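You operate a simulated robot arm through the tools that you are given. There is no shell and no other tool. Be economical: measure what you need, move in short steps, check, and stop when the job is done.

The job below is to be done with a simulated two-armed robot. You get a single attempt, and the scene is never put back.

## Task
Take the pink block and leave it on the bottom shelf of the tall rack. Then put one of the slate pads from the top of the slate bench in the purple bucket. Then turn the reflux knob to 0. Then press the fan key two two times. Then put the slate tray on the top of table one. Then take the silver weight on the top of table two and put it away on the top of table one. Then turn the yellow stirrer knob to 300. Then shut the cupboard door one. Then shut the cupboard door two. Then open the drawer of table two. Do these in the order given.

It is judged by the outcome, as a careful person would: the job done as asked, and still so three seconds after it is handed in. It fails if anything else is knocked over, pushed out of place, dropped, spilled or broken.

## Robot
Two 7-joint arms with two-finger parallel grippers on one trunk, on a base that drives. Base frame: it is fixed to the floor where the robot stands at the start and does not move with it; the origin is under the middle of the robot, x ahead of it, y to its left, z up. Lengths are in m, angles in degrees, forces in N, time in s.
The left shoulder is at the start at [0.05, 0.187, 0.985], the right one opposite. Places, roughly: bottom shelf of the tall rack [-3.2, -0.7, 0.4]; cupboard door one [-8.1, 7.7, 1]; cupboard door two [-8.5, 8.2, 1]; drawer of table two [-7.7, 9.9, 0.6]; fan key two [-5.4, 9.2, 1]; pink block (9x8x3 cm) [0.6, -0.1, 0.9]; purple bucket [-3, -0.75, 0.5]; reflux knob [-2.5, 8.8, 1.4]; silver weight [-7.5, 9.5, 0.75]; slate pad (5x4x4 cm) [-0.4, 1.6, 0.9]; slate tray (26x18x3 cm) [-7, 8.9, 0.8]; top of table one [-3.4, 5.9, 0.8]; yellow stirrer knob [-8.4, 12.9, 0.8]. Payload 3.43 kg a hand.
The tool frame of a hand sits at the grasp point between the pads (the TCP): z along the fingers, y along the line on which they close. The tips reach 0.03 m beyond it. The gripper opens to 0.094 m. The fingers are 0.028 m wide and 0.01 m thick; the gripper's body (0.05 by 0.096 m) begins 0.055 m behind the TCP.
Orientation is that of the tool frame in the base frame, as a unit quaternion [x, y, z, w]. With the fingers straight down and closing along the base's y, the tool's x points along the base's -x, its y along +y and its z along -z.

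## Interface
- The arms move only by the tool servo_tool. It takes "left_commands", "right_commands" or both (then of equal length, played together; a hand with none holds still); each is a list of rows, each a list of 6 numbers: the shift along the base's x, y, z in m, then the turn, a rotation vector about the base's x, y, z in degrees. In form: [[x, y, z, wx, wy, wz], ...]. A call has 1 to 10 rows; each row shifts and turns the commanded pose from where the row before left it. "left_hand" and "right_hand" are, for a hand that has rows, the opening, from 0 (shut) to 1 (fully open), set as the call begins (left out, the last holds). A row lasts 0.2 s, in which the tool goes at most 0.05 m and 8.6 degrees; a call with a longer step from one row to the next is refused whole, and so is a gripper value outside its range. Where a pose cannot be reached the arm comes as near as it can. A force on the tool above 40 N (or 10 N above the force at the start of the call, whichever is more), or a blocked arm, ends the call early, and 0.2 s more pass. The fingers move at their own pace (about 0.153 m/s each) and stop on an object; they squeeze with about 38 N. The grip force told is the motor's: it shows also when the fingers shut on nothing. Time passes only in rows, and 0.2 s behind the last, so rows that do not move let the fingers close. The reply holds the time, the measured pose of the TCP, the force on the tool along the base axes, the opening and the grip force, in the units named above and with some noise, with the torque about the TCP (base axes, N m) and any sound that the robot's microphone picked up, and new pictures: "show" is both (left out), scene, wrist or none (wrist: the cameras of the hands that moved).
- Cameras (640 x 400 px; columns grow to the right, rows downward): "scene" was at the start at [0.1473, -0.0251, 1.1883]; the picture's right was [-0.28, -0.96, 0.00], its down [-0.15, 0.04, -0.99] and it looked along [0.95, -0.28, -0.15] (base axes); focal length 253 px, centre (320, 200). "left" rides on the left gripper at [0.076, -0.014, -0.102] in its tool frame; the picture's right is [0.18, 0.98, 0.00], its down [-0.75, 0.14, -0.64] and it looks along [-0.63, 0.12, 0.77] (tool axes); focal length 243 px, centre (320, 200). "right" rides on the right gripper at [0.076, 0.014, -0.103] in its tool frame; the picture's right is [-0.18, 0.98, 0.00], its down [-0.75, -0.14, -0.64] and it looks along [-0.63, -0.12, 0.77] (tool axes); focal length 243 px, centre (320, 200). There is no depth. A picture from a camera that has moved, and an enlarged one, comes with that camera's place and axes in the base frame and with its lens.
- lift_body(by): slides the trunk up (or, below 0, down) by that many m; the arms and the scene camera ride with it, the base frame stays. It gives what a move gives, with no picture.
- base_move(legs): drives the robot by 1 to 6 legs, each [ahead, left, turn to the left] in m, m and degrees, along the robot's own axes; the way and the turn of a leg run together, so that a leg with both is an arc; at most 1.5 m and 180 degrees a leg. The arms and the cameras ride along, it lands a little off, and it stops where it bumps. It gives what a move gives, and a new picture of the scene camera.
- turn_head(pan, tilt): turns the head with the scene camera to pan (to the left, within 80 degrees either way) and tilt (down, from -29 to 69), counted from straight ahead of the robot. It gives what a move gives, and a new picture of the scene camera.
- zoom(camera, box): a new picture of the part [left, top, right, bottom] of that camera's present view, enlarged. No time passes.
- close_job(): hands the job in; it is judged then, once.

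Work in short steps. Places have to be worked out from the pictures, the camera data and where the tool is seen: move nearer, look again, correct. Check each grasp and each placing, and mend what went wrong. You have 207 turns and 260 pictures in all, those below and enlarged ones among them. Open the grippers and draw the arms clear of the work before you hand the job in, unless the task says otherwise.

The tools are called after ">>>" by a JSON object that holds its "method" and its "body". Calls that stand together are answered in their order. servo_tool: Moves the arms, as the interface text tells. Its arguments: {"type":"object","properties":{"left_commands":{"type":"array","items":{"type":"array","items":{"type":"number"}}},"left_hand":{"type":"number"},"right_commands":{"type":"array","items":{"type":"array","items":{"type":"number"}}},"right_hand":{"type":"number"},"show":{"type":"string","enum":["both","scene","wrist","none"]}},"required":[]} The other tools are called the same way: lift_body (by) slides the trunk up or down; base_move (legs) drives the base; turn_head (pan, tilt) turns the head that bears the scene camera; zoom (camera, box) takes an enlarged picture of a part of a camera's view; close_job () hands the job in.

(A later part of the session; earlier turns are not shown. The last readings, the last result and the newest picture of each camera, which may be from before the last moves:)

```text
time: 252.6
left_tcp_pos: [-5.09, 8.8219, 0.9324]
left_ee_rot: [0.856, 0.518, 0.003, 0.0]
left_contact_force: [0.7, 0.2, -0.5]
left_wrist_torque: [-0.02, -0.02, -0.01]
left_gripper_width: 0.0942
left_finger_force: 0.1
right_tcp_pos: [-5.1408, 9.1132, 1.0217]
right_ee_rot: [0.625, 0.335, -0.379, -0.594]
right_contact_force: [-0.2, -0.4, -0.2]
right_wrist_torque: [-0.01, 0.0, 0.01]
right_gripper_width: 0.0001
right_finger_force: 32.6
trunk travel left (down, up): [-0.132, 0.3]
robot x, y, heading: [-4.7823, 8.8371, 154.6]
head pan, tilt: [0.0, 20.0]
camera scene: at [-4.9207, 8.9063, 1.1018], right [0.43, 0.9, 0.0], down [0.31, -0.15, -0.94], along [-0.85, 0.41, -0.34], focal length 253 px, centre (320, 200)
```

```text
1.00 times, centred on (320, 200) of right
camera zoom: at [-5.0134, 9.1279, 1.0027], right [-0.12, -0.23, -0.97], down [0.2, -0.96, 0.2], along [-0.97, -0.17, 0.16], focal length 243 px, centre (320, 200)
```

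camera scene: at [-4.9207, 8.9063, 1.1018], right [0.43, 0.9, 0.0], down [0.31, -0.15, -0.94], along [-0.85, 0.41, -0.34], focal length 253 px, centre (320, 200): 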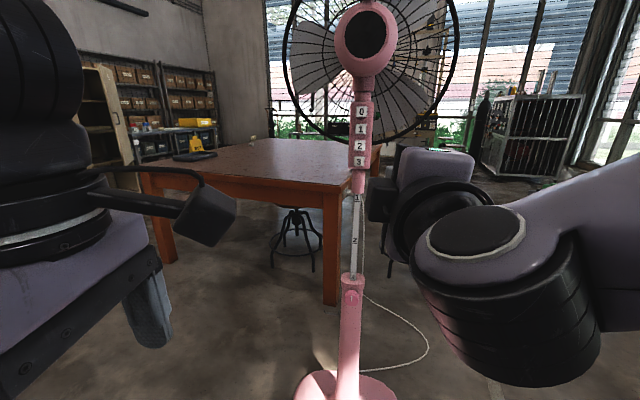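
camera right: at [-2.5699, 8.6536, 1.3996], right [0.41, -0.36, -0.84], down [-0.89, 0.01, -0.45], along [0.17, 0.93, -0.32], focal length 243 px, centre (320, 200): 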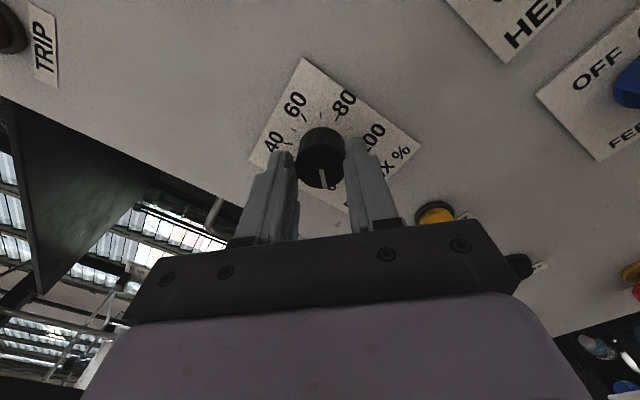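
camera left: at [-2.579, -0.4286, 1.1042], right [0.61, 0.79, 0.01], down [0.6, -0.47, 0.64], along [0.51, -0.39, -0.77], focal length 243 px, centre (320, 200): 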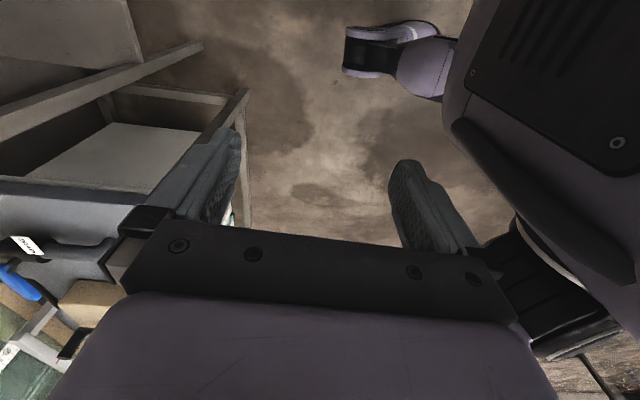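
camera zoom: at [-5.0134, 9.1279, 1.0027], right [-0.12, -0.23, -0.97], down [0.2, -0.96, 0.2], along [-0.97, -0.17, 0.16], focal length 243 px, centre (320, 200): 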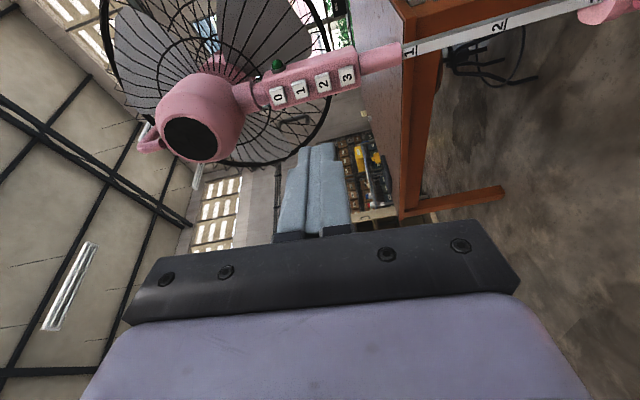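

Triangulated: key 2's face at about (-5.411,9.238,1.021); the TCP is 0.27 m short at the right height. I drive ahead 0.18 m.

>>> {"method": "base_move", "body": {"legs": [[0.18, 0, 0]]}}

>>> {"method": "zoom", "body": {"camera": "right", "box": [160, 0, 480, 200]}}

```text
time: 254.1
left_tcp_pos: [-5.2504, 8.9004, 0.9342]
left_ee_rot: [0.856, 0.518, 0.002, 0.0]
left_contact_force: [-1.1, 0.6, -0.3]
left_wrist_torque: [0.02, -0.01, -0.01]
left_gripper_width: 0.0941
left_finger_force: 0.1
right_tcp_pos: [-5.3002, 9.1925, 1.0223]
right_ee_rot: [0.626, 0.334, -0.379, -0.595]
right_contact_force: [0.2, -0.1, 0.1]
right_wrist_torque: [0.0, -0.01, -0.02]
right_gripper_width: 0.0
right_finger_force: 32.2
trunk travel left (down, up): [-0.132, 0.3]
robot x, y, heading: [-4.9453, 8.9196, 154.5]
head pan, tilt: [0.0, 20.0]
camera scene: at [-5.0817, 8.9839, 1.1018], right [0.43, 0.9, 0.0], down [0.31, -0.15, -0.94], along [-0.85, 0.41, -0.34], focal length 253 px, centre (320, 200)
```

scene: 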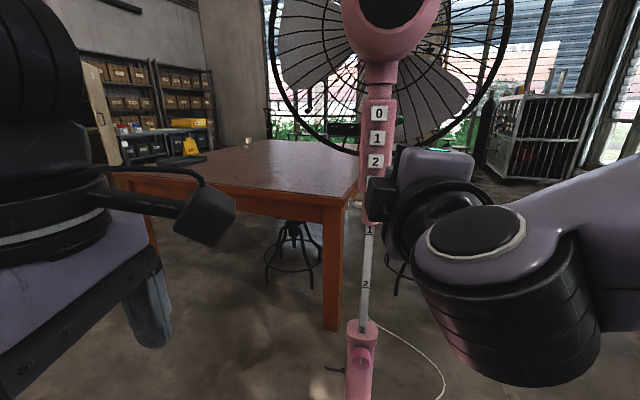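

```text
2.00 times, centred on (320, 100) of right
camera zoom: at [-5.1739, 9.2057, 1.0027], right [-0.12, -0.23, -0.97], down [0.2, -0.96, 0.2], along [-0.97, -0.16, 0.16], focal length 485 px, centre (320, 400)
```

zoom: 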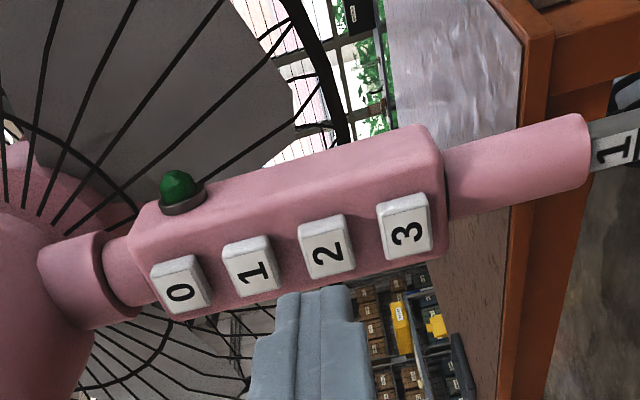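

Key spacing is ~36 mm, key 2 confirmed at (-5.411,9.238,1.022). I move to ~15 mm short of it, aligned with the press direction (heading 155°).

>>> {"method": "servo_tool", "body": {"right_commands": [[-0.023, 0.009, 0, 0, 0, 2], [-0.023, 0.009, 0, 0, 0, 2], [-0.024, 0.0085, 0, 0, 0, 0]], "show": "wrist"}}

```text
time: 254.9
left_tcp_pos: [-5.2491, 8.8993, 0.9331]
left_ee_rot: [0.856, 0.516, 0.003, 0.0]
left_contact_force: [-1.0, -0.3, 0.4]
left_wrist_torque: [0.03, 0.02, -0.02]
left_gripper_width: 0.0938
left_finger_force: 0.1
right_tcp_pos: [-5.3728, 9.2169, 1.0227]
right_ee_rot: [0.613, 0.356, -0.399, -0.581]
right_contact_force: [0.2, -0.3, -1.5]
right_wrist_torque: [-0.01, 0.01, 0.03]
right_gripper_width: 0.0002
right_finger_force: 33.4
trunk travel left (down, up): [-0.132, 0.3]
robot x, y, heading: [-4.9459, 8.9178, 154.3]
head pan, tilt: [0.0, 20.0]
camera right: at [-5.2474, 9.2409, 1.0035], right [-0.11, -0.24, -0.97], down [0.26, -0.94, 0.2], along [-0.96, -0.23, 0.16], focal length 243 px, centre (320, 200)
```

right: 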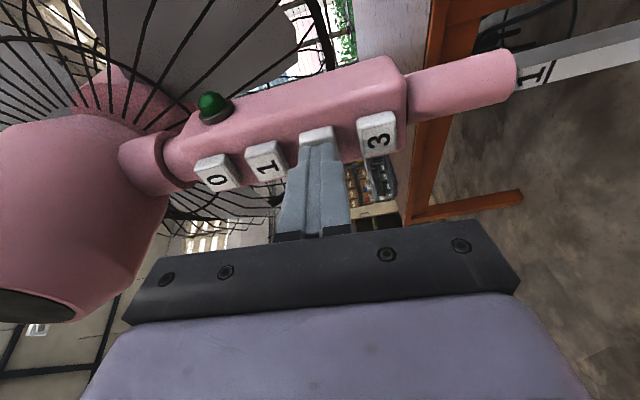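

The tips are right before key 2. I press in small steps.

>>> {"method": "servo_tool", "body": {"right_commands": [[-0.0045, 0.002, 0, 0, 0, 0], [-0.0045, 0.002, 0, 0, 0, 0], [-0.0027, 0.0012, 0, 0, 0, 0]], "show": "none"}}

```text
time: 255.7
left_tcp_pos: [-5.2456, 8.9001, 0.9342]
left_ee_rot: [0.856, 0.517, 0.001, 0.0]
left_contact_force: [0.3, -0.5, 0.0]
left_wrist_torque: [0.01, 0.04, 0.02]
left_gripper_width: 0.094
left_finger_force: 0.1
right_tcp_pos: [-5.3768, 9.22, 1.0238]
right_ee_rot: [0.613, 0.356, -0.4, -0.581]
right_contact_force: [25.7, -6.4, -0.4]
right_wrist_torque: [0.0, 0.06, -0.53]
right_gripper_width: 0.0
right_finger_force: 33.3
trunk travel left (down, up): [-0.132, 0.3]
robot x, y, heading: [-4.9414, 8.9168, 154.3]
head pan, tilt: [0.0, 20.0]
heard: click
stopped in row 3 (right hand): the force on the tool passed its limit (the readings are from after the stop); the commanded pose is now the measured one
```

A click was heard: first press. I back off 12 mm so the key releases, then look.

>>> {"method": "servo_tool", "body": {"right_commands": [[0.006, -0.0027, 0, 0, 0, 0], [0.006, -0.0027, 0, 0, 0, 0], [0, 0, 0, 0, 0, 0]], "show": "wrist"}}

```text
time: 256.5
left_tcp_pos: [-5.2502, 8.9002, 0.9338]
left_ee_rot: [0.856, 0.517, 0.003, 0.001]
left_contact_force: [-0.6, 0.3, 0.5]
left_wrist_torque: [0.02, -0.03, 0.0]
left_gripper_width: 0.0936
left_finger_force: 0.0
right_tcp_pos: [-5.368, 9.2177, 1.0217]
right_ee_rot: [0.614, 0.357, -0.4, -0.579]
right_contact_force: [-0.7, 0.2, 0.0]
right_wrist_torque: [0.03, -0.03, 0.03]
right_gripper_width: 0.0
right_finger_force: 33.0
trunk travel left (down, up): [-0.132, 0.3]
robot x, y, heading: [-4.9432, 8.9179, 154.5]
head pan, tilt: [0.0, 20.0]
camera right: at [-5.2434, 9.2403, 1.0024], right [-0.1, -0.24, -0.97], down [0.26, -0.94, 0.2], along [-0.96, -0.23, 0.16], focal length 243 px, centre (320, 200)
```

right: 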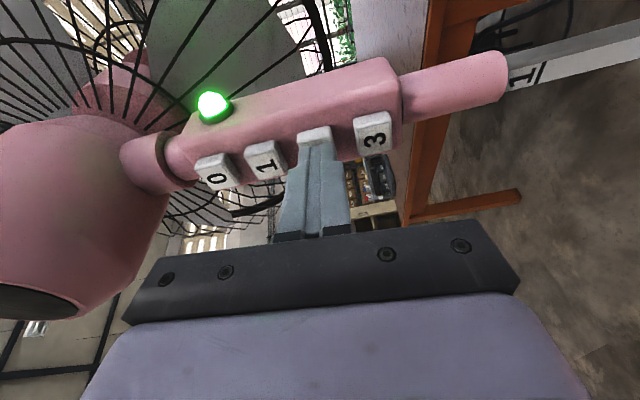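

The lamp lit: first press registered, no contact now. Second press.

>>> {"method": "servo_tool", "body": {"right_commands": [[-0.0045, 0.002, 0, 0, 0, 0], [-0.0045, 0.002, 0, 0, 0, 0], [-0.003, 0.0013, 0, 0, 0, 0], [-0.002, 0.001, 0, 0, 0, 0]], "show": "none"}}

>>> {"method": "servo_tool", "body": {"right_commands": [[0.006, -0.0027, 0, 0, 0, 0], [0.01, -0.0047, 0, 0, 0, 0], [0.02, -0.009, 0, 0, 0, 0], [0.03, -0.0135, 0, 0, 0, 0]], "show": "wrist"}}

```text
time: 257.5
left_tcp_pos: [-5.2464, 8.8991, 0.9355]
left_ee_rot: [0.856, 0.517, 0.001, 0.0]
left_contact_force: [0.5, 0.2, 0.7]
left_wrist_torque: [0.0, 0.0, 0.02]
left_gripper_width: 0.0937
left_finger_force: 0.0
right_tcp_pos: [-5.3772, 9.2203, 1.0219]
right_ee_rot: [0.612, 0.359, -0.4, -0.58]
right_contact_force: [25.3, -6.4, 0.0]
right_wrist_torque: [0.0, 0.02, -0.56]
right_gripper_width: 0.0
right_finger_force: 33.2
trunk travel left (down, up): [-0.132, 0.3]
robot x, y, heading: [-4.9461, 8.915, 154.2]
head pan, tilt: [0.0, 20.0]
heard: click
stopped in row 4 (right hand): the force on the tool passed its limit (the readings are from after the stop); the commanded pose is now the measured one
```

```text
time: 258.5
left_tcp_pos: [-5.249, 8.8995, 0.933]
left_ee_rot: [0.856, 0.517, 0.002, 0.0]
left_contact_force: [-0.7, 0.2, 0.8]
left_wrist_torque: [-0.02, 0.0, -0.02]
left_gripper_width: 0.0939
left_finger_force: 0.0
right_tcp_pos: [-5.3149, 9.1936, 1.0202]
right_ee_rot: [0.614, 0.359, -0.4, -0.578]
right_contact_force: [0.5, -0.1, 0.9]
right_wrist_torque: [-0.02, -0.02, 0.02]
right_gripper_width: 0.0003
right_finger_force: 33.2
trunk travel left (down, up): [-0.132, 0.3]
robot x, y, heading: [-4.9442, 8.9177, 154.4]
head pan, tilt: [0.0, 20.0]
camera right: at [-5.1904, 9.2161, 1.001], right [-0.1, -0.24, -0.97], down [0.26, -0.94, 0.21], along [-0.96, -0.24, 0.16], focal length 243 px, centre (320, 200)
```

right: 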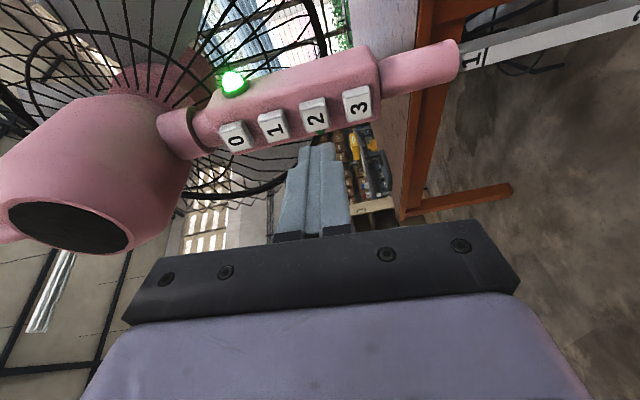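

Two clicks heard in all; lamp on. I back off from the fan, unroll the hand, and look over the table for the tray.

>>> {"method": "base_move", "body": {"legs": [[-0.4, 0, 0]]}}

>>> {"method": "servo_tool", "body": {"right_commands": [[0, 0, 0.01, -7.5, 3.95, 0], [0, 0, 0.01, -7.5, 3.95, 0], [0, 0, 0.01, -7.5, 3.95, 0], [0, 0, 0.01, -7.5, 3.95, 0], [0, 0, 0.01, -7.5, 3.95, 0], [0, 0, 0.01, -7.5, 3.95, 0], [0, 0, 0.01, -7.5, 3.95, 0], [0, 0, 0.01, -7.5, 3.95, 0], [0, 0, 0.01, -7.5, 3.95, 0], [0, 0, 0.01, -7.5, 3.95, 0]], "right_hand": 1, "show": "none"}}

>>> {"method": "lift_body", "body": {"by": 0.3}}

>>> {"method": "turn_head", "body": {"pan": 25, "tilt": 12}}

```text
time: 261.0
left_tcp_pos: [-4.9008, 8.7307, 0.9331]
left_ee_rot: [0.851, 0.526, 0.002, 0.001]
left_contact_force: [0.1, -0.1, 1.0]
left_wrist_torque: [0.01, -0.01, 0.01]
left_gripper_width: 0.0939
left_finger_force: 0.0
right_tcp_pos: [-4.9737, 9.0215, 1.0207]
right_ee_rot: [0.611, 0.365, -0.405, -0.574]
right_contact_force: [0.4, -0.1, -0.2]
right_wrist_torque: [-0.01, -0.05, -0.03]
right_gripper_width: 0.0004
right_finger_force: 32.9
trunk travel left (down, up): [-0.132, 0.3]
robot x, y, heading: [-4.5971, 8.7511, 155.5]
head pan, tilt: [0.0, 20.0]
camera scene: at [-4.7338, 8.8174, 1.1018], right [0.42, 0.91, 0.0], down [0.31, -0.14, -0.94], along [-0.85, 0.39, -0.34], focal length 253 px, centre (320, 200)
```

scene: 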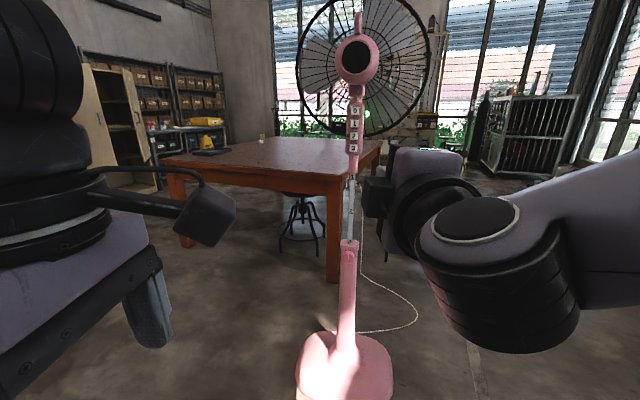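

```text
time: 263.2
left_tcp_pos: [-4.8998, 8.7306, 0.9344]
left_ee_rot: [0.851, 0.525, 0.002, 0.001]
left_contact_force: [-0.2, -0.1, 0.0]
left_wrist_torque: [-0.04, 0.0, 0.0]
left_gripper_width: 0.0939
left_finger_force: 0.1
right_tcp_pos: [-4.9715, 9.0213, 1.1205]
right_ee_rot: [-0.666, 0.153, 0.709, 0.174]
right_contact_force: [-0.2, -0.1, -0.1]
right_wrist_torque: [0.02, -0.04, 0.0]
right_gripper_width: 0.0939
right_finger_force: 0.2
trunk travel left (down, up): [-0.132, 0.3]
robot x, y, heading: [-4.5978, 8.7548, 155.3]
head pan, tilt: [0.0, 20.0]
```

```text
time: 266.2
left_tcp_pos: [-4.9008, 8.7302, 1.2332]
left_ee_rot: [0.851, 0.525, 0.002, 0.0]
left_contact_force: [-0.3, -1.1, 0.6]
left_wrist_torque: [0.03, -0.03, -0.02]
left_gripper_width: 0.0939
left_finger_force: 0.0
right_tcp_pos: [-4.972, 9.0201, 1.4215]
right_ee_rot: [-0.667, 0.152, 0.709, 0.174]
right_contact_force: [-0.6, -0.8, 0.8]
right_wrist_torque: [0.03, 0.0, 0.0]
right_gripper_width: 0.0939
right_finger_force: 0.1
trunk travel left (down, up): [-0.432, 0.0]
robot x, y, heading: [-4.5959, 8.7535, 155.4]
head pan, tilt: [0.0, 20.0]
```

```text
time: 267.1
left_tcp_pos: [-4.901, 8.7307, 1.2334]
left_ee_rot: [0.851, 0.525, 0.002, 0.001]
left_contact_force: [-0.4, -0.2, -0.1]
left_wrist_torque: [0.0, 0.0, -0.03]
left_gripper_width: 0.0939
left_finger_force: 0.1
right_tcp_pos: [-4.9722, 9.0221, 1.4209]
right_ee_rot: [-0.666, 0.152, 0.709, 0.175]
right_contact_force: [0.1, 0.4, -1.6]
right_wrist_torque: [0.01, 0.01, 0.02]
right_gripper_width: 0.094
right_finger_force: 0.1
trunk travel left (down, up): [-0.432, 0.0]
robot x, y, heading: [-4.5953, 8.7488, 155.1]
head pan, tilt: [25.0, 12.0]
camera scene: at [-4.7424, 8.778, 1.4148], right [-0.01, 1.0, 0.0], down [0.21, 0.0, -0.98], along [-0.98, -0.01, -0.21], focal length 253 px, centre (320, 200)
```

scene: 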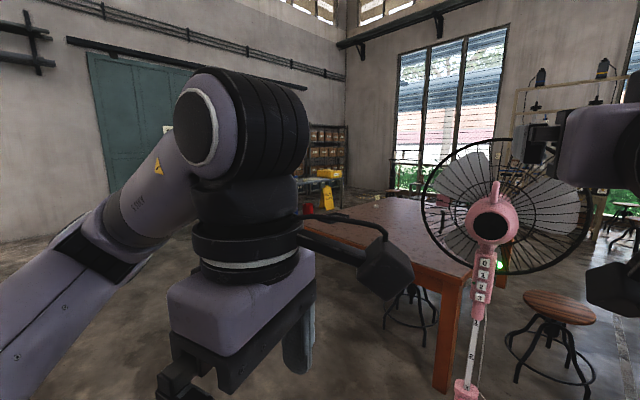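

The left arm blocks the view. I bring the right hand back to pointing down, then drive to the table's left side.

>>> {"method": "servo_tool", "body": {"right_commands": [[0, 0, -0.02, -3.6, -7.7, 0], [0, 0, -0.02, -3.6, -7.7, 0], [0, 0, -0.02, -3.6, -7.7, 0], [0, 0, -0.02, -3.6, -7.7, 0], [0, 0, -0.02, -3.6, -7.7, 0], [0, 0, -0.02, -3.6, -7.7, 0], [0, 0, -0.02, -3.6, -7.7, 0], [0, 0, -0.02, -3.6, -7.7, 0], [0, 0, -0.02, -3.6, -7.7, 0], [0, 0, -0.02, -3.6, -7.7, 0]], "show": "none"}}

>>> {"method": "base_move", "body": {"legs": [[0, 0, 55], [1.3, 0, 0], [0, 0, -76]]}}

>>> {"method": "turn_head", "body": {"pan": 0, "tilt": 20}}

```text
time: 269.3
left_tcp_pos: [-4.9004, 8.7305, 1.2325]
left_ee_rot: [0.851, 0.526, 0.003, 0.001]
left_contact_force: [0.0, -0.3, 0.6]
left_wrist_torque: [0.03, -0.06, 0.01]
left_gripper_width: 0.0938
left_finger_force: 0.1
right_tcp_pos: [-4.973, 9.0226, 1.2223]
right_ee_rot: [0.975, -0.208, -0.071, -0.031]
right_contact_force: [-0.5, -0.2, -0.4]
right_wrist_torque: [-0.01, -0.02, 0.0]
right_gripper_width: 0.0938
right_finger_force: 0.1
trunk travel left (down, up): [-0.432, 0.0]
robot x, y, heading: [-4.5947, 8.751, 155.4]
head pan, tilt: [25.0, 12.0]
```

```text
time: 281.6
left_tcp_pos: [-6.0283, 8.1926, 1.2331]
left_ee_rot: [0.938, 0.348, 0.003, 0.001]
left_contact_force: [0.2, 0.3, 0.5]
left_wrist_torque: [0.01, -0.01, 0.02]
left_gripper_width: 0.0941
left_finger_force: 0.1
right_tcp_pos: [-5.9811, 8.4914, 1.2217]
right_ee_rot: [0.916, -0.394, -0.064, -0.044]
right_contact_force: [-0.1, 0.4, 0.1]
right_wrist_torque: [0.01, 0.0, 0.0]
right_gripper_width: 0.0941
right_finger_force: 0.2
trunk travel left (down, up): [-0.432, 0.0]
robot x, y, heading: [-5.7381, 8.0971, 132.9]
head pan, tilt: [25.0, 12.0]
camera scene: at [-5.8634, 8.1765, 1.4149], right [0.38, 0.93, 0.0], down [0.19, -0.08, -0.98], along [-0.91, 0.37, -0.21], focal length 253 px, centre (320, 200)
```

scene: 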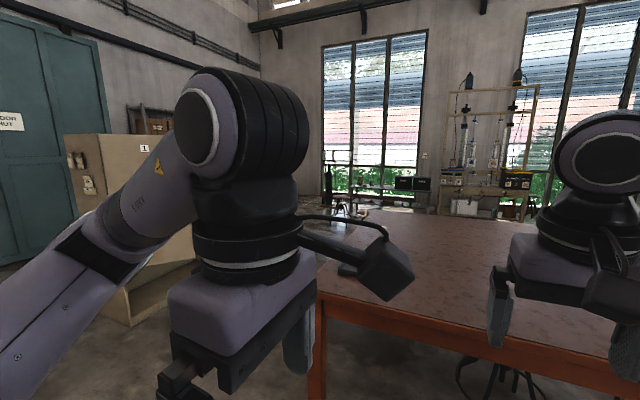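

```text
time: 282.5
left_tcp_pos: [-6.0276, 8.193, 1.2328]
left_ee_rot: [0.937, 0.349, 0.002, 0.001]
left_contact_force: [-1.0, 0.1, 0.1]
left_wrist_torque: [0.0, -0.02, 0.02]
left_gripper_width: 0.094
left_finger_force: 0.0
right_tcp_pos: [-5.9801, 8.4899, 1.2225]
right_ee_rot: [0.915, -0.395, -0.063, -0.045]
right_contact_force: [-0.3, 0.4, 0.6]
right_wrist_torque: [-0.01, -0.02, 0.0]
right_gripper_width: 0.094
right_finger_force: 0.0
trunk travel left (down, up): [-0.432, 0.0]
robot x, y, heading: [-5.7364, 8.094, 132.8]
head pan, tilt: [0.0, 20.0]
camera scene: at [-5.8405, 8.2095, 1.4019], right [0.73, 0.68, 0.0], down [0.23, -0.25, -0.94], along [-0.64, 0.69, -0.34], focal length 253 px, centre (320, 200)
```

scene: 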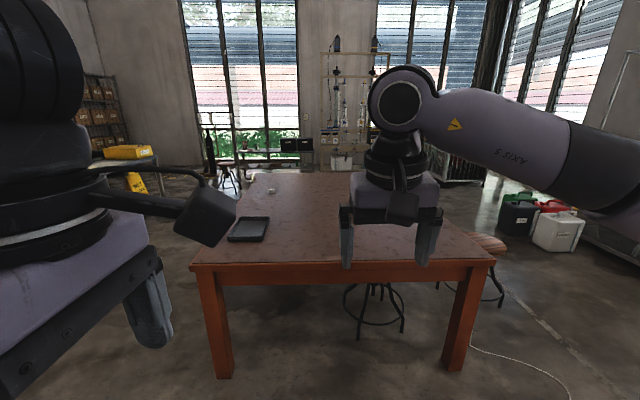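

Now table two is squarely ahead; tray near its left front corner, a small weight further back. I zoom in on both.

>>> {"method": "zoom", "body": {"camera": "scene", "box": [210, 175, 310, 255]}}

```text
5.00 times, centred on (260, 215) of scene
camera zoom: at [-5.8405, 8.2095, 1.4019], right [0.73, 0.68, 0.0], down [0.23, -0.25, -0.94], along [-0.64, 0.69, -0.34], focal length 1265 px, centre (620, 125)
```

zoom: 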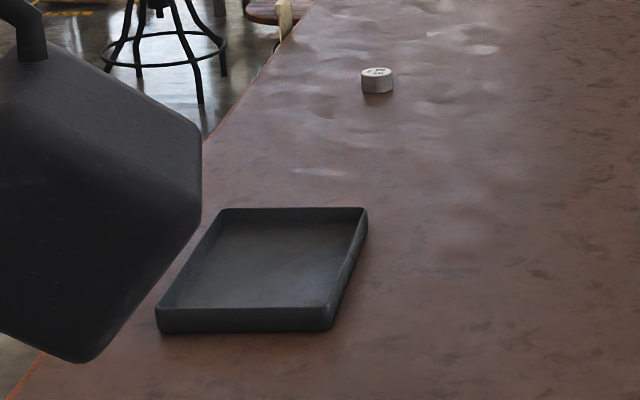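

Tray is empty with thin walls, 18 cm along the near edge and 26 cm deep; it lies close to the table's left end. I'll grasp its two short walls with both hands from the left end, so I drive around there.

>>> {"method": "base_move", "body": {"legs": [[0, 1.16, 1.5], [1.4, 0, 0], [0, 0, -89.5]]}}

>>> {"method": "turn_head", "body": {"pan": 0, "tilt": 35}}

```text
time: 299.0
left_tcp_pos: [-7.5424, 8.5029, 1.2338]
left_ee_rot: [0.925, -0.38, 0.001, 0.002]
left_contact_force: [-0.7, 1.0, 0.4]
left_wrist_torque: [0.04, 0.0, 0.04]
left_gripper_width: 0.094
left_finger_force: 0.0
right_tcp_pos: [-7.2412, 8.481, 1.2233]
right_ee_rot: [-0.405, 0.911, 0.017, 0.076]
right_contact_force: [0.8, 0.2, -0.2]
right_wrist_torque: [0.0, -0.02, 0.0]
right_gripper_width: 0.0938
right_finger_force: 0.0
trunk travel left (down, up): [-0.432, 0.0]
robot x, y, heading: [-7.6159, 8.203, 47.6]
head pan, tilt: [0.0, 20.0]
camera scene: at [-7.5116, 8.3188, 1.4018], right [0.74, -0.68, 0.0], down [-0.23, -0.25, -0.94], along [0.64, 0.69, -0.34], focal length 253 px, centre (320, 200)
```

scene: 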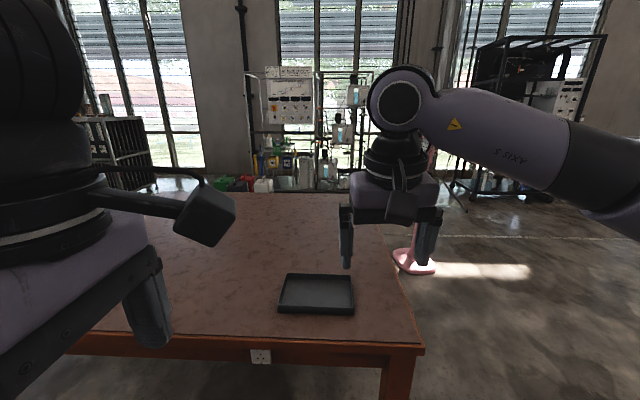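

```text
time: 299.8
left_tcp_pos: [-7.542, 8.5041, 1.2342]
left_ee_rot: [0.925, -0.38, 0.001, 0.002]
left_contact_force: [0.4, -0.3, 0.2]
left_wrist_torque: [-0.02, 0.03, -0.01]
left_gripper_width: 0.0941
left_finger_force: 0.1
right_tcp_pos: [-7.2414, 8.48, 1.2225]
right_ee_rot: [-0.405, 0.911, 0.016, 0.076]
right_contact_force: [0.1, 0.7, 0.7]
right_wrist_torque: [-0.02, -0.02, -0.01]
right_gripper_width: 0.094
right_finger_force: 0.0
trunk travel left (down, up): [-0.432, 0.0]
robot x, y, heading: [-7.6145, 8.2059, 47.8]
head pan, tilt: [0.0, 35.0]
camera scene: at [-7.5151, 8.3152, 1.378], right [0.74, -0.68, 0.0], down [-0.39, -0.42, -0.82], along [0.55, 0.6, -0.57], focal length 253 px, centre (320, 200)
```

scene: 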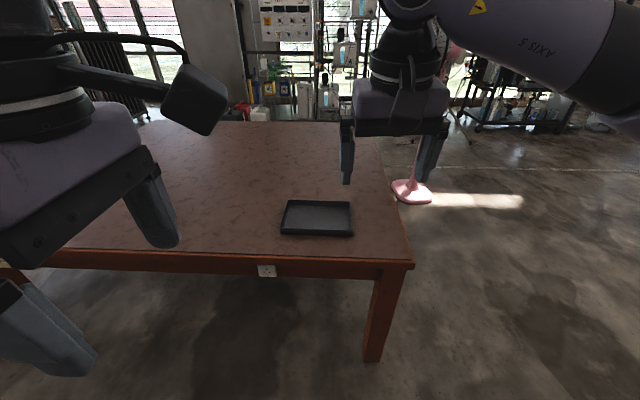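

Tray centre is at about (-7.007,8.894), long axis at 135°, table top z≈0.745. I square up, move ahead 0.40 m and lower the trunk 0.2 m.

>>> {"method": "base_move", "body": {"legs": [[0, 0.057, -2.8], [0.39, 0, 0]]}}

>>> {"method": "lift_body", "body": {"by": -0.2}}

>>> {"method": "servo_tool", "body": {"left_commands": [[0, 0.01, 0, 0, 0, -8.5], [0, 0.01, 0, 0, 0, -8.5], [0, 0.01, 0, 0, 0, -8.5], [0, 0.01, 0, 0, 0, -8.5], [0, 0.01, 0, 0, 0, -8.5], [0, 0.01, 0, 0, 0, -8.5], [0, 0.01, 0, 0, 0, -8.5], [0, 0.01, 0, 0, 0, -8.5], [0, 0, 0, 0, 0, -8.5], [0, 0, 0, 0, 0, -8.5]], "right_commands": [[0, -0.005, 0, -6.2, 5.9, 0], [0, -0.005, 0, 0, 0, 0], [0, -0.005, 0, 0, 0, 0], [0, -0.005, 0, 0, 0, 0], [0, 0, 0, 0, 0, 0], [0, 0, 0, 0, 0, 0], [0, 0, 0, 0, 0, 0], [0, 0, 0, 0, 0, 0], [0, 0, 0, 0, 0, 0], [0, 0, 0, 0, 0, 0]], "show": "none"}}

```text
time: 302.8
left_tcp_pos: [-7.2865, 8.8138, 1.2333]
left_ee_rot: [0.915, -0.404, 0.002, 0.002]
left_contact_force: [1.0, 0.3, 0.8]
left_wrist_torque: [-0.03, -0.01, 0.0]
left_gripper_width: 0.0943
left_finger_force: 0.0
right_tcp_pos: [-6.9881, 8.7736, 1.2222]
right_ee_rot: [-0.381, 0.921, 0.014, 0.076]
right_contact_force: [-0.2, -0.3, -0.3]
right_wrist_torque: [-0.03, 0.04, -0.01]
right_gripper_width: 0.0941
right_finger_force: 0.0
trunk travel left (down, up): [-0.432, 0.0]
robot x, y, heading: [-7.3737, 8.516, 44.3]
head pan, tilt: [0.0, 35.0]
camera scene: at [-7.2701, 8.6239, 1.3779], right [0.7, -0.72, 0.0], down [-0.41, -0.4, -0.82], along [0.59, 0.57, -0.57], focal length 253 px, centre (320, 200)
```

scene: 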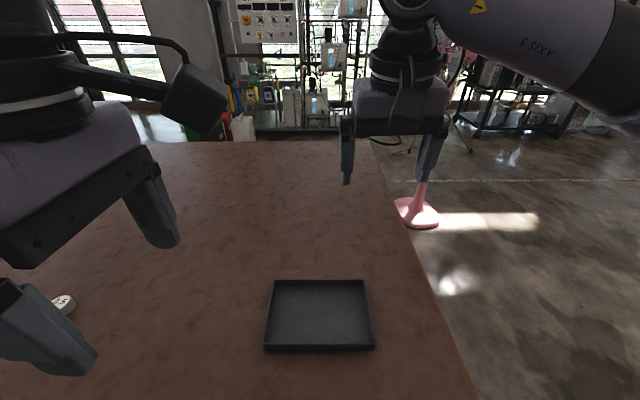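

```text
time: 305.0
left_tcp_pos: [-7.2864, 8.8116, 1.0343]
left_ee_rot: [0.915, -0.404, 0.0, 0.003]
left_contact_force: [-0.5, -0.3, 0.0]
left_wrist_torque: [0.0, 0.03, 0.0]
left_gripper_width: 0.0939
left_finger_force: 0.0
right_tcp_pos: [-6.9882, 8.7729, 1.0226]
right_ee_rot: [-0.38, 0.922, 0.014, 0.076]
right_contact_force: [0.3, -0.9, 0.6]
right_wrist_torque: [0.0, -0.01, -0.02]
right_gripper_width: 0.0938
right_finger_force: 0.0
trunk travel left (down, up): [-0.232, 0.2]
robot x, y, heading: [-7.3785, 8.5193, 44.1]
head pan, tilt: [0.0, 35.0]
```

```text
time: 307.2
left_tcp_pos: [-7.2878, 8.8917, 1.0342]
left_ee_rot: [-0.4, 0.916, 0.001, -0.002]
left_contact_force: [0.4, -0.1, -0.1]
left_wrist_torque: [0.01, -0.01, -0.01]
left_gripper_width: 0.0942
left_finger_force: 0.0
right_tcp_pos: [-6.988, 8.7544, 1.0211]
right_ee_rot: [-0.382, 0.924, -0.015, 0.009]
right_contact_force: [0.7, 0.1, 1.0]
right_wrist_torque: [0.03, 0.02, 0.04]
right_gripper_width: 0.0941
right_finger_force: 0.0
trunk travel left (down, up): [-0.232, 0.2]
robot x, y, heading: [-7.3748, 8.5204, 44.3]
head pan, tilt: [0.0, 35.0]
```

Refined tray centre (-7.003,8.890). I bring both hands over the two short walls, at z≈0.88.

>>> {"method": "servo_tool", "body": {"left_commands": [[0.033, 0.015, -0.026, 0, 0, -0.5], [0.033, 0.015, -0.026, 0, 0, -0.5], [0.033, 0.015, -0.026, 0, 0, -0.5], [0.033, 0.015, -0.026, 0, 0, -0.5], [0.033, 0.014, -0.026, 0, 0, -0.5], [0.032, 0.014, -0.024, 0, 0, 0]], "right_commands": [[0.012, 0.0075, -0.024, 0, 0, 0], [0.012, 0.0075, -0.024, 0, 0, 0], [0.012, 0.0075, -0.024, 0, 0, 0], [0.012, 0.0075, -0.024, 0, 0, 0], [0.0125, 0.008, -0.024, 0, 0, 0], [0.0125, 0.008, -0.022, 0, 0, 0]], "left_hand": 0.6, "right_hand": 0.6}}

```text
time: 308.6
left_tcp_pos: [-7.0868, 8.9811, 0.8782]
left_ee_rot: [-0.381, 0.924, 0.001, -0.002]
left_contact_force: [-0.2, 0.1, 0.3]
left_wrist_torque: [0.02, 0.0, 0.01]
left_gripper_width: 0.0562
left_finger_force: 0.1
right_tcp_pos: [-6.9146, 8.803, 0.878]
right_ee_rot: [-0.383, 0.924, -0.015, 0.008]
right_contact_force: [-0.6, -0.3, -0.5]
right_wrist_torque: [-0.01, 0.0, 0.0]
right_gripper_width: 0.0566
right_finger_force: 0.1
trunk travel left (down, up): [-0.232, 0.2]
robot x, y, heading: [-7.3721, 8.5144, 44.4]
head pan, tilt: [0.0, 35.0]
camera scene: at [-7.2702, 8.6236, 1.1779], right [0.7, -0.72, 0.0], down [-0.41, -0.4, -0.82], along [0.59, 0.57, -0.57], focal length 253 px, centre (320, 200)
camera right: at [-6.9813, 8.7607, 0.9795], right [-0.56, 0.82, -0.03], down [0.61, 0.45, 0.65], along [0.55, 0.35, -0.76], focal length 243 px, centre (320, 200)
camera left: at [-7.1304, 8.9154, 0.9812], right [-0.82, 0.57, 0.0], down [0.44, 0.63, 0.64], along [0.36, 0.53, -0.77], focal length 243 px, centre (320, 200)
```

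scene: 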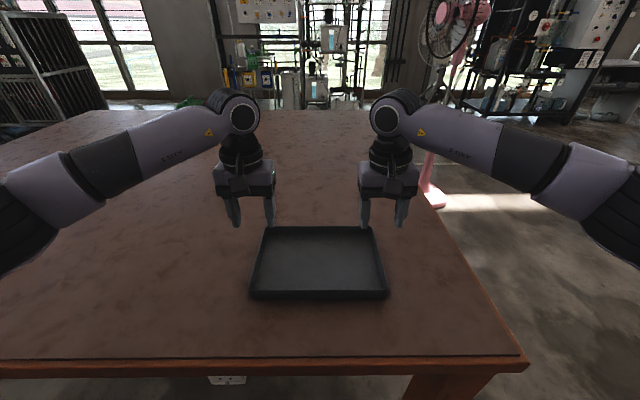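
right: 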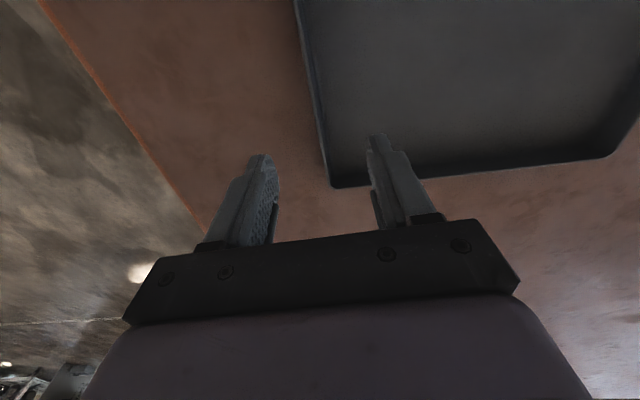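
left: 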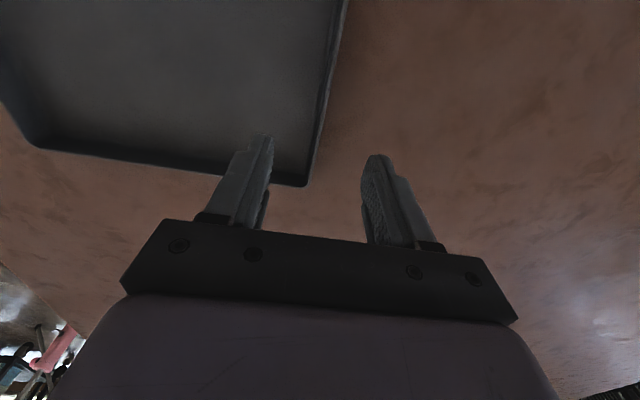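

Both hands straddle the tray's short walls within ~5 mm. I apply small corrections and descend to z≈0.788.

>>> {"method": "servo_tool", "body": {"left_commands": [[0.003, -0.003, -0.03, 0, 0, 0], [0, 0, -0.03, 0, 0, 0], [0, 0, -0.02, 0, 0, 0], [0, 0, -0.01, 0, 0, 0]], "right_commands": [[0.003, -0.003, -0.03, 0, 0, 0], [0, 0, -0.03, 0, 0, 0], [0, 0, -0.02, 0, 0, 0], [0, 0, -0.01, 0, 0, 0]]}}

```text
time: 309.6
left_tcp_pos: [-7.0842, 8.9775, 0.791]
left_ee_rot: [-0.381, 0.925, 0.002, -0.001]
left_contact_force: [0.4, 0.4, -0.4]
left_wrist_torque: [-0.03, -0.03, 0.03]
left_gripper_width: 0.0565
left_finger_force: 0.0
right_tcp_pos: [-6.9109, 8.7979, 0.7885]
right_ee_rot: [-0.382, 0.924, -0.016, 0.007]
right_contact_force: [0.1, -0.6, 0.9]
right_wrist_torque: [-0.03, -0.02, -0.01]
right_gripper_width: 0.0563
right_finger_force: 0.1
trunk travel left (down, up): [-0.232, 0.2]
robot x, y, heading: [-7.3756, 8.5196, 44.2]
head pan, tilt: [0.0, 35.0]
camera scene: at [-7.2704, 8.6235, 1.178], right [0.7, -0.72, 0.0], down [-0.41, -0.4, -0.82], along [0.59, 0.57, -0.57], focal length 253 px, centre (320, 200)
camera right: at [-6.9778, 8.7549, 0.8911], right [-0.56, 0.82, -0.03], down [0.61, 0.45, 0.65], along [0.55, 0.35, -0.76], focal length 243 px, centre (320, 200)
camera left: at [-7.1279, 8.9118, 0.8927], right [-0.82, 0.57, 0.0], down [0.44, 0.63, 0.64], along [0.36, 0.53, -0.77], focal length 243 px, centre (320, 200)
```

scene: 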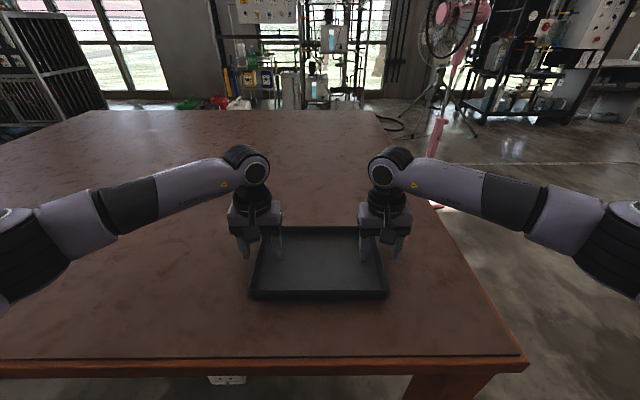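
right: 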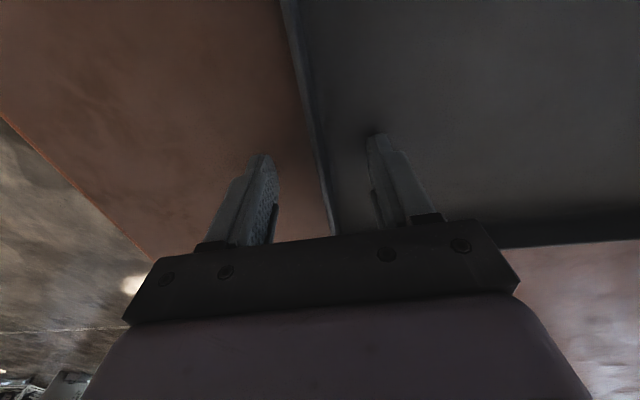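
left: 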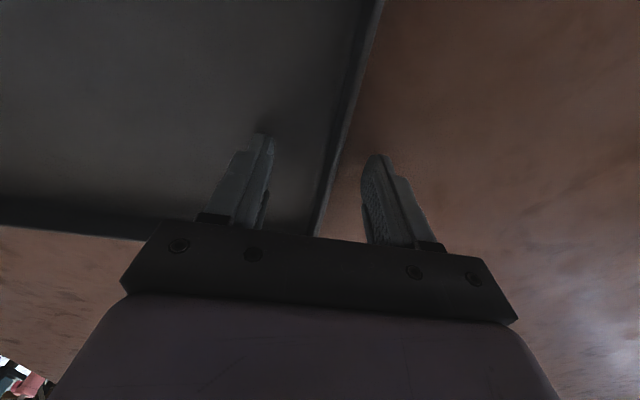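

The walls are between the fingers on both sides. I lower 7 mm more and close both hands.

>>> {"method": "servo_tool", "body": {"left_commands": [[0, 0, -0.004, 0, 0, 0], [0, 0, -0.004, 0, 0, 0]], "right_commands": [[0, 0, -0.003, 0, 0, 0], [0, 0, -0.003, 0, 0, 0]], "show": "none"}}

>>> {"method": "servo_tool", "body": {"left_commands": [[0, 0, 0, 0, 0, 0], [0, 0, 0, 0, 0, 0], [0, 0, 0, 0, 0, 0]], "right_commands": [[0, 0, 0, 0, 0, 0], [0, 0, 0, 0, 0, 0], [0, 0, 0, 0, 0, 0]], "left_hand": 0, "right_hand": 0}}

```text
time: 310.2
left_tcp_pos: [-7.0842, 8.9767, 0.7853]
left_ee_rot: [-0.381, 0.925, 0.0, 0.002]
left_contact_force: [-0.3, 1.9, 14.4]
left_wrist_torque: [-0.3, -0.31, 0.0]
left_gripper_width: 0.0564
left_finger_force: 0.1
right_tcp_pos: [-6.9116, 8.7983, 0.7863]
right_ee_rot: [-0.383, 0.924, -0.014, 0.01]
right_contact_force: [2.2, 0.5, 7.8]
right_wrist_torque: [0.16, 0.19, -0.06]
right_gripper_width: 0.0561
right_finger_force: 0.1
trunk travel left (down, up): [-0.232, 0.2]
robot x, y, heading: [-7.3801, 8.5216, 44.1]
head pan, tilt: [0.0, 35.0]
```

```text
time: 311.0
left_tcp_pos: [-7.0875, 8.9788, 0.7856]
left_ee_rot: [-0.383, 0.924, 0.004, 0.001]
left_contact_force: [-16.9, 16.0, 30.3]
left_wrist_torque: [-0.45, 0.31, -0.7]
left_gripper_width: 0.0034
left_finger_force: 38.1
right_tcp_pos: [-6.911, 8.7952, 0.7853]
right_ee_rot: [-0.38, 0.925, -0.017, 0.01]
right_contact_force: [11.1, -9.8, 8.5]
right_wrist_torque: [-0.05, 1.01, -0.35]
right_gripper_width: 0.0042
right_finger_force: 38.2
trunk travel left (down, up): [-0.232, 0.2]
robot x, y, heading: [-7.3736, 8.5219, 44.6]
head pan, tilt: [0.0, 35.0]
camera scene: at [-7.2726, 8.6217, 1.1787], right [0.7, -0.72, 0.0], down [-0.41, -0.4, -0.82], along [0.59, 0.57, -0.57], focal length 253 px, centre (320, 200)
camera right: at [-6.9776, 8.7534, 0.8868], right [-0.56, 0.83, -0.04], down [0.61, 0.45, 0.65], along [0.56, 0.34, -0.76], focal length 243 px, centre (320, 200)
camera left: at [-7.1307, 8.9123, 0.8869], right [-0.83, 0.56, 0.01], down [0.44, 0.63, 0.65], along [0.36, 0.54, -0.76], focal length 243 px, centre (320, 200)
```

scene: 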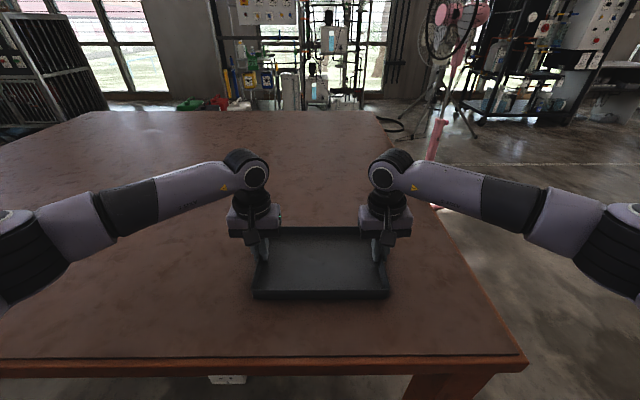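
right: 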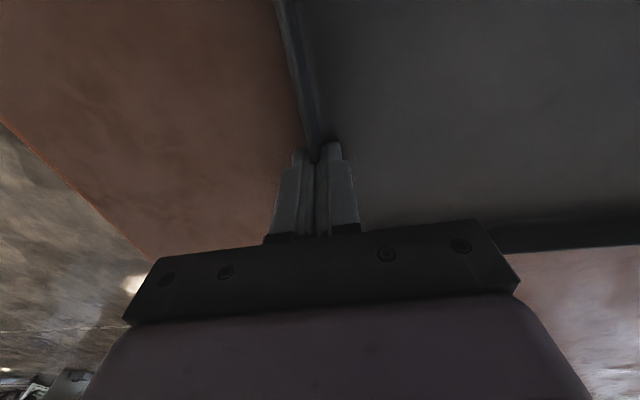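
left: 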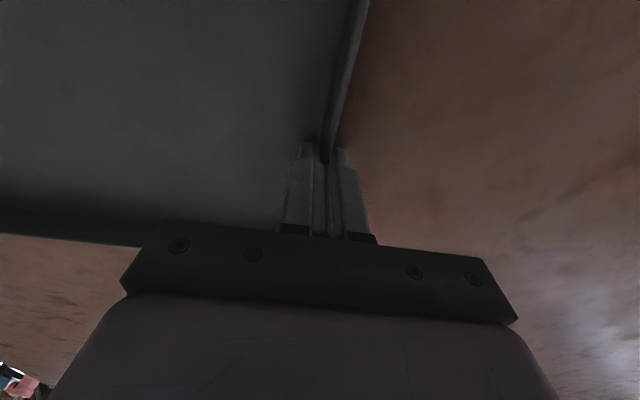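

Both walls are pinched (3–4 mm). I lift together, easing the lateral compression slightly.

>>> {"method": "servo_tool", "body": {"left_commands": [[-0.001, 0.001, 0.01, 0, 0, 0], [0, 0, 0.02, 0, 0, 0], [0, 0, 0.03, 0, 0, 0], [0, 0, 0.03, 0, 0, 0], [0, 0, 0.03, 0, 0, 0]], "right_commands": [[0.001, -0.001, 0.01, 0, 0, 0], [0, 0, 0.02, 0, 0, 0], [0, 0, 0.03, 0, 0, 0], [0, 0, 0.03, 0, 0, 0], [0, 0, 0.03, 0, 0, 0]], "show": "scene"}}

```text
time: 312.2
left_tcp_pos: [-7.0875, 8.98, 0.9009]
left_ee_rot: [-0.381, 0.925, 0.0, -0.003]
left_contact_force: [-16.9, 8.2, -2.2]
left_wrist_torque: [-0.19, -0.26, -0.87]
left_gripper_width: 0.0036
left_finger_force: 38.1
right_tcp_pos: [-6.9122, 8.7948, 0.9031]
right_ee_rot: [-0.381, 0.924, -0.015, 0.01]
right_contact_force: [17.5, -8.0, 0.0]
right_wrist_torque: [0.43, 0.42, -0.92]
right_gripper_width: 0.004
right_finger_force: 38.4
trunk travel left (down, up): [-0.232, 0.2]
robot x, y, heading: [-7.3756, 8.5228, 44.1]
head pan, tilt: [0.0, 35.0]
camera scene: at [-7.2705, 8.6234, 1.1779], right [0.7, -0.72, 0.0], down [-0.41, -0.4, -0.82], along [0.59, 0.57, -0.57], focal length 253 px, centre (320, 200)
```

scene: 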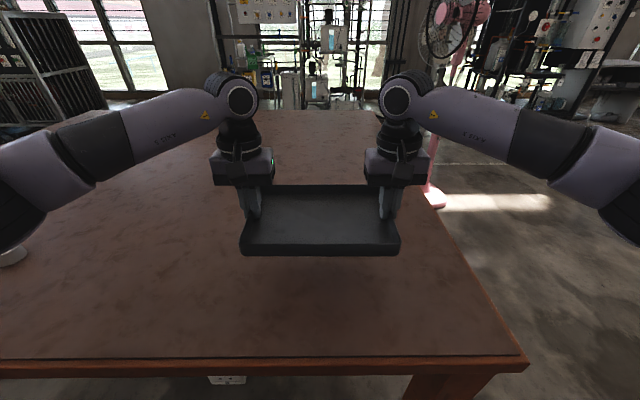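

The tray is up and level. I back off and drive toward table one.

>>> {"method": "base_move", "body": {"legs": [[-0.45, 0, 0], [0, 0, -65], [1.1, 0, 0], [1.1, 0, 0], [1.0, 0, 0], [0, 0, -24]]}}

>>> {"method": "turn_head", "body": {"pan": 0, "tilt": 15}}

```text
time: 334.2
left_tcp_pos: [-4.2147, 6.8755, 0.9001]
left_ee_rot: [0.362, 0.932, 0.003, -0.001]
left_contact_force: [4.3, 14.4, -3.1]
left_wrist_torque: [-0.17, 0.3, -0.92]
left_gripper_width: 0.0035
left_finger_force: 37.7
right_tcp_pos: [-4.3922, 6.6918, 0.9025]
right_ee_rot: [0.362, 0.932, -0.016, -0.005]
right_contact_force: [-5.2, -14.7, 1.2]
right_wrist_torque: [0.39, -0.57, -0.89]
right_gripper_width: 0.0042
right_finger_force: 37.5
trunk travel left (down, up): [-0.232, 0.2]
robot x, y, heading: [-4.6887, 7.1439, -42.8]
head pan, tilt: [0.0, 35.0]
camera scene: at [-4.582, 7.0431, 1.1779], right [-0.68, -0.73, 0.0], down [-0.42, 0.39, -0.82], along [0.6, -0.56, -0.57], focal length 253 px, centre (320, 200)
```

scene: 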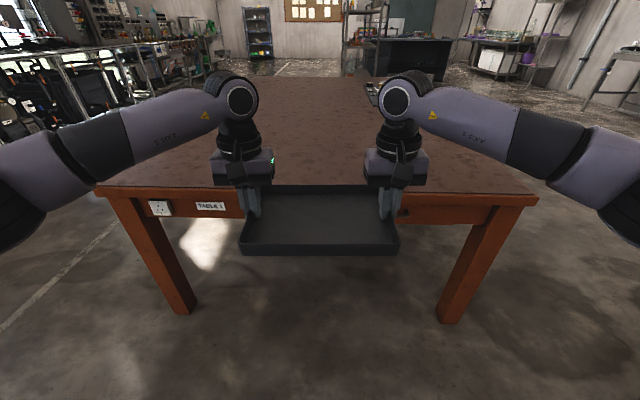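

```text
time: 335.0
left_tcp_pos: [-4.2156, 6.8757, 0.8999]
left_ee_rot: [0.363, 0.932, 0.003, -0.001]
left_contact_force: [-3.3, 4.8, -2.9]
left_wrist_torque: [-0.65, 0.23, -0.74]
left_gripper_width: 0.0036
left_finger_force: 37.7
right_tcp_pos: [-4.3936, 6.6921, 0.9033]
right_ee_rot: [0.362, 0.932, -0.017, -0.004]
right_contact_force: [3.5, -5.7, 0.4]
right_wrist_torque: [0.8, -0.47, -0.77]
right_gripper_width: 0.0039
right_finger_force: 38.3
trunk travel left (down, up): [-0.232, 0.2]
robot x, y, heading: [-4.6873, 7.145, -42.8]
head pan, tilt: [0.0, 15.0]
camera scene: at [-4.578, 7.0395, 1.2099], right [-0.68, -0.73, 0.0], down [-0.19, 0.18, -0.97], along [0.71, -0.66, -0.26], focal length 253 px, centre (320, 200)
```

scene: 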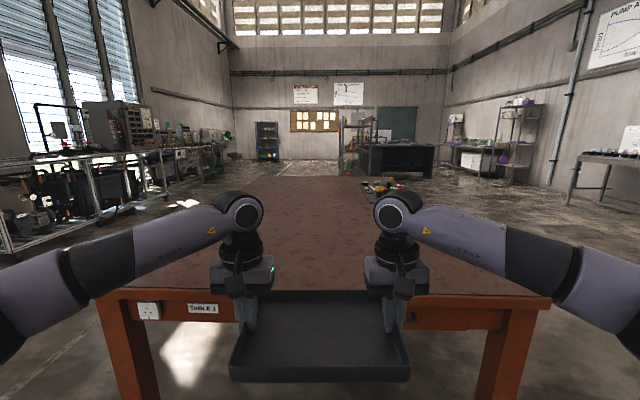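

"TABLE 1" is ahead, its near end clear. Edge is ~0.79 m ahead; I square up and drive ahead 0.47 m so the tray is over the table.

>>> {"method": "base_move", "body": {"legs": [[0, 0, -2.2], [0.47, 0, 0]]}}

>>> {"method": "turn_head", "body": {"pan": 0, "tilt": 40}}

```text
time: 338.3
left_tcp_pos: [-3.8873, 6.5175, 0.9009]
left_ee_rot: [0.381, 0.925, 0.002, 0.0]
left_contact_force: [-2.6, 5.8, -2.6]
left_wrist_torque: [-0.42, 0.39, -0.84]
left_gripper_width: 0.0033
left_finger_force: 37.8
right_tcp_pos: [-4.072, 6.3416, 0.9024]
right_ee_rot: [0.38, 0.925, -0.017, -0.005]
right_contact_force: [4.0, -5.9, 0.4]
right_wrist_torque: [0.6, -0.67, -0.87]
right_gripper_width: 0.004
right_finger_force: 37.9
trunk travel left (down, up): [-0.232, 0.2]
robot x, y, heading: [-4.3526, 6.8013, -45.3]
head pan, tilt: [0.0, 15.0]
camera scene: at [-4.2442, 6.6954, 1.2099], right [-0.71, -0.7, 0.0], down [-0.18, 0.18, -0.97], along [0.68, -0.69, -0.26], focal length 253 px, centre (320, 200)
```

scene: 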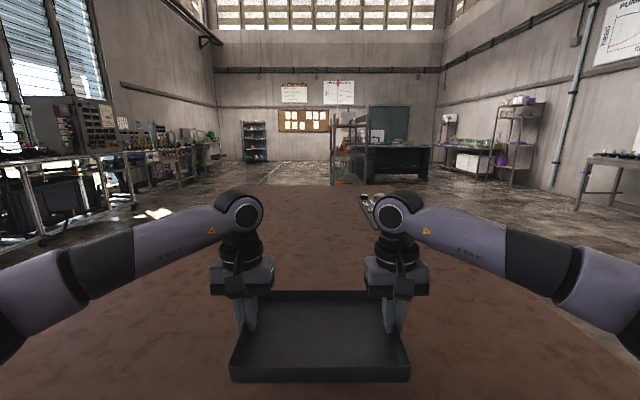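

```text
time: 339.2
left_tcp_pos: [-3.8888, 6.5182, 0.9009]
left_ee_rot: [0.381, 0.925, 0.003, -0.001]
left_contact_force: [-4.3, 4.9, -1.5]
left_wrist_torque: [-0.62, 0.33, -0.68]
left_gripper_width: 0.0038
left_finger_force: 37.5
right_tcp_pos: [-4.0731, 6.3414, 0.9031]
right_ee_rot: [0.38, 0.925, -0.017, -0.004]
right_contact_force: [2.9, -4.7, -0.1]
right_wrist_torque: [0.75, -0.53, -0.75]
right_gripper_width: 0.0039
right_finger_force: 38.4
trunk travel left (down, up): [-0.232, 0.2]
robot x, y, heading: [-4.3544, 6.8008, -45.2]
head pan, tilt: [0.0, 40.0]
camera scene: at [-4.2502, 6.7015, 1.1705], right [-0.71, -0.7, 0.0], down [-0.45, 0.46, -0.77], along [0.54, -0.54, -0.64], focal length 253 px, centre (320, 200)
```

scene: 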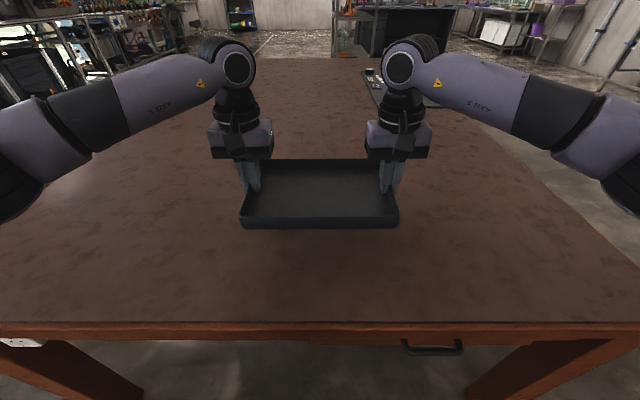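

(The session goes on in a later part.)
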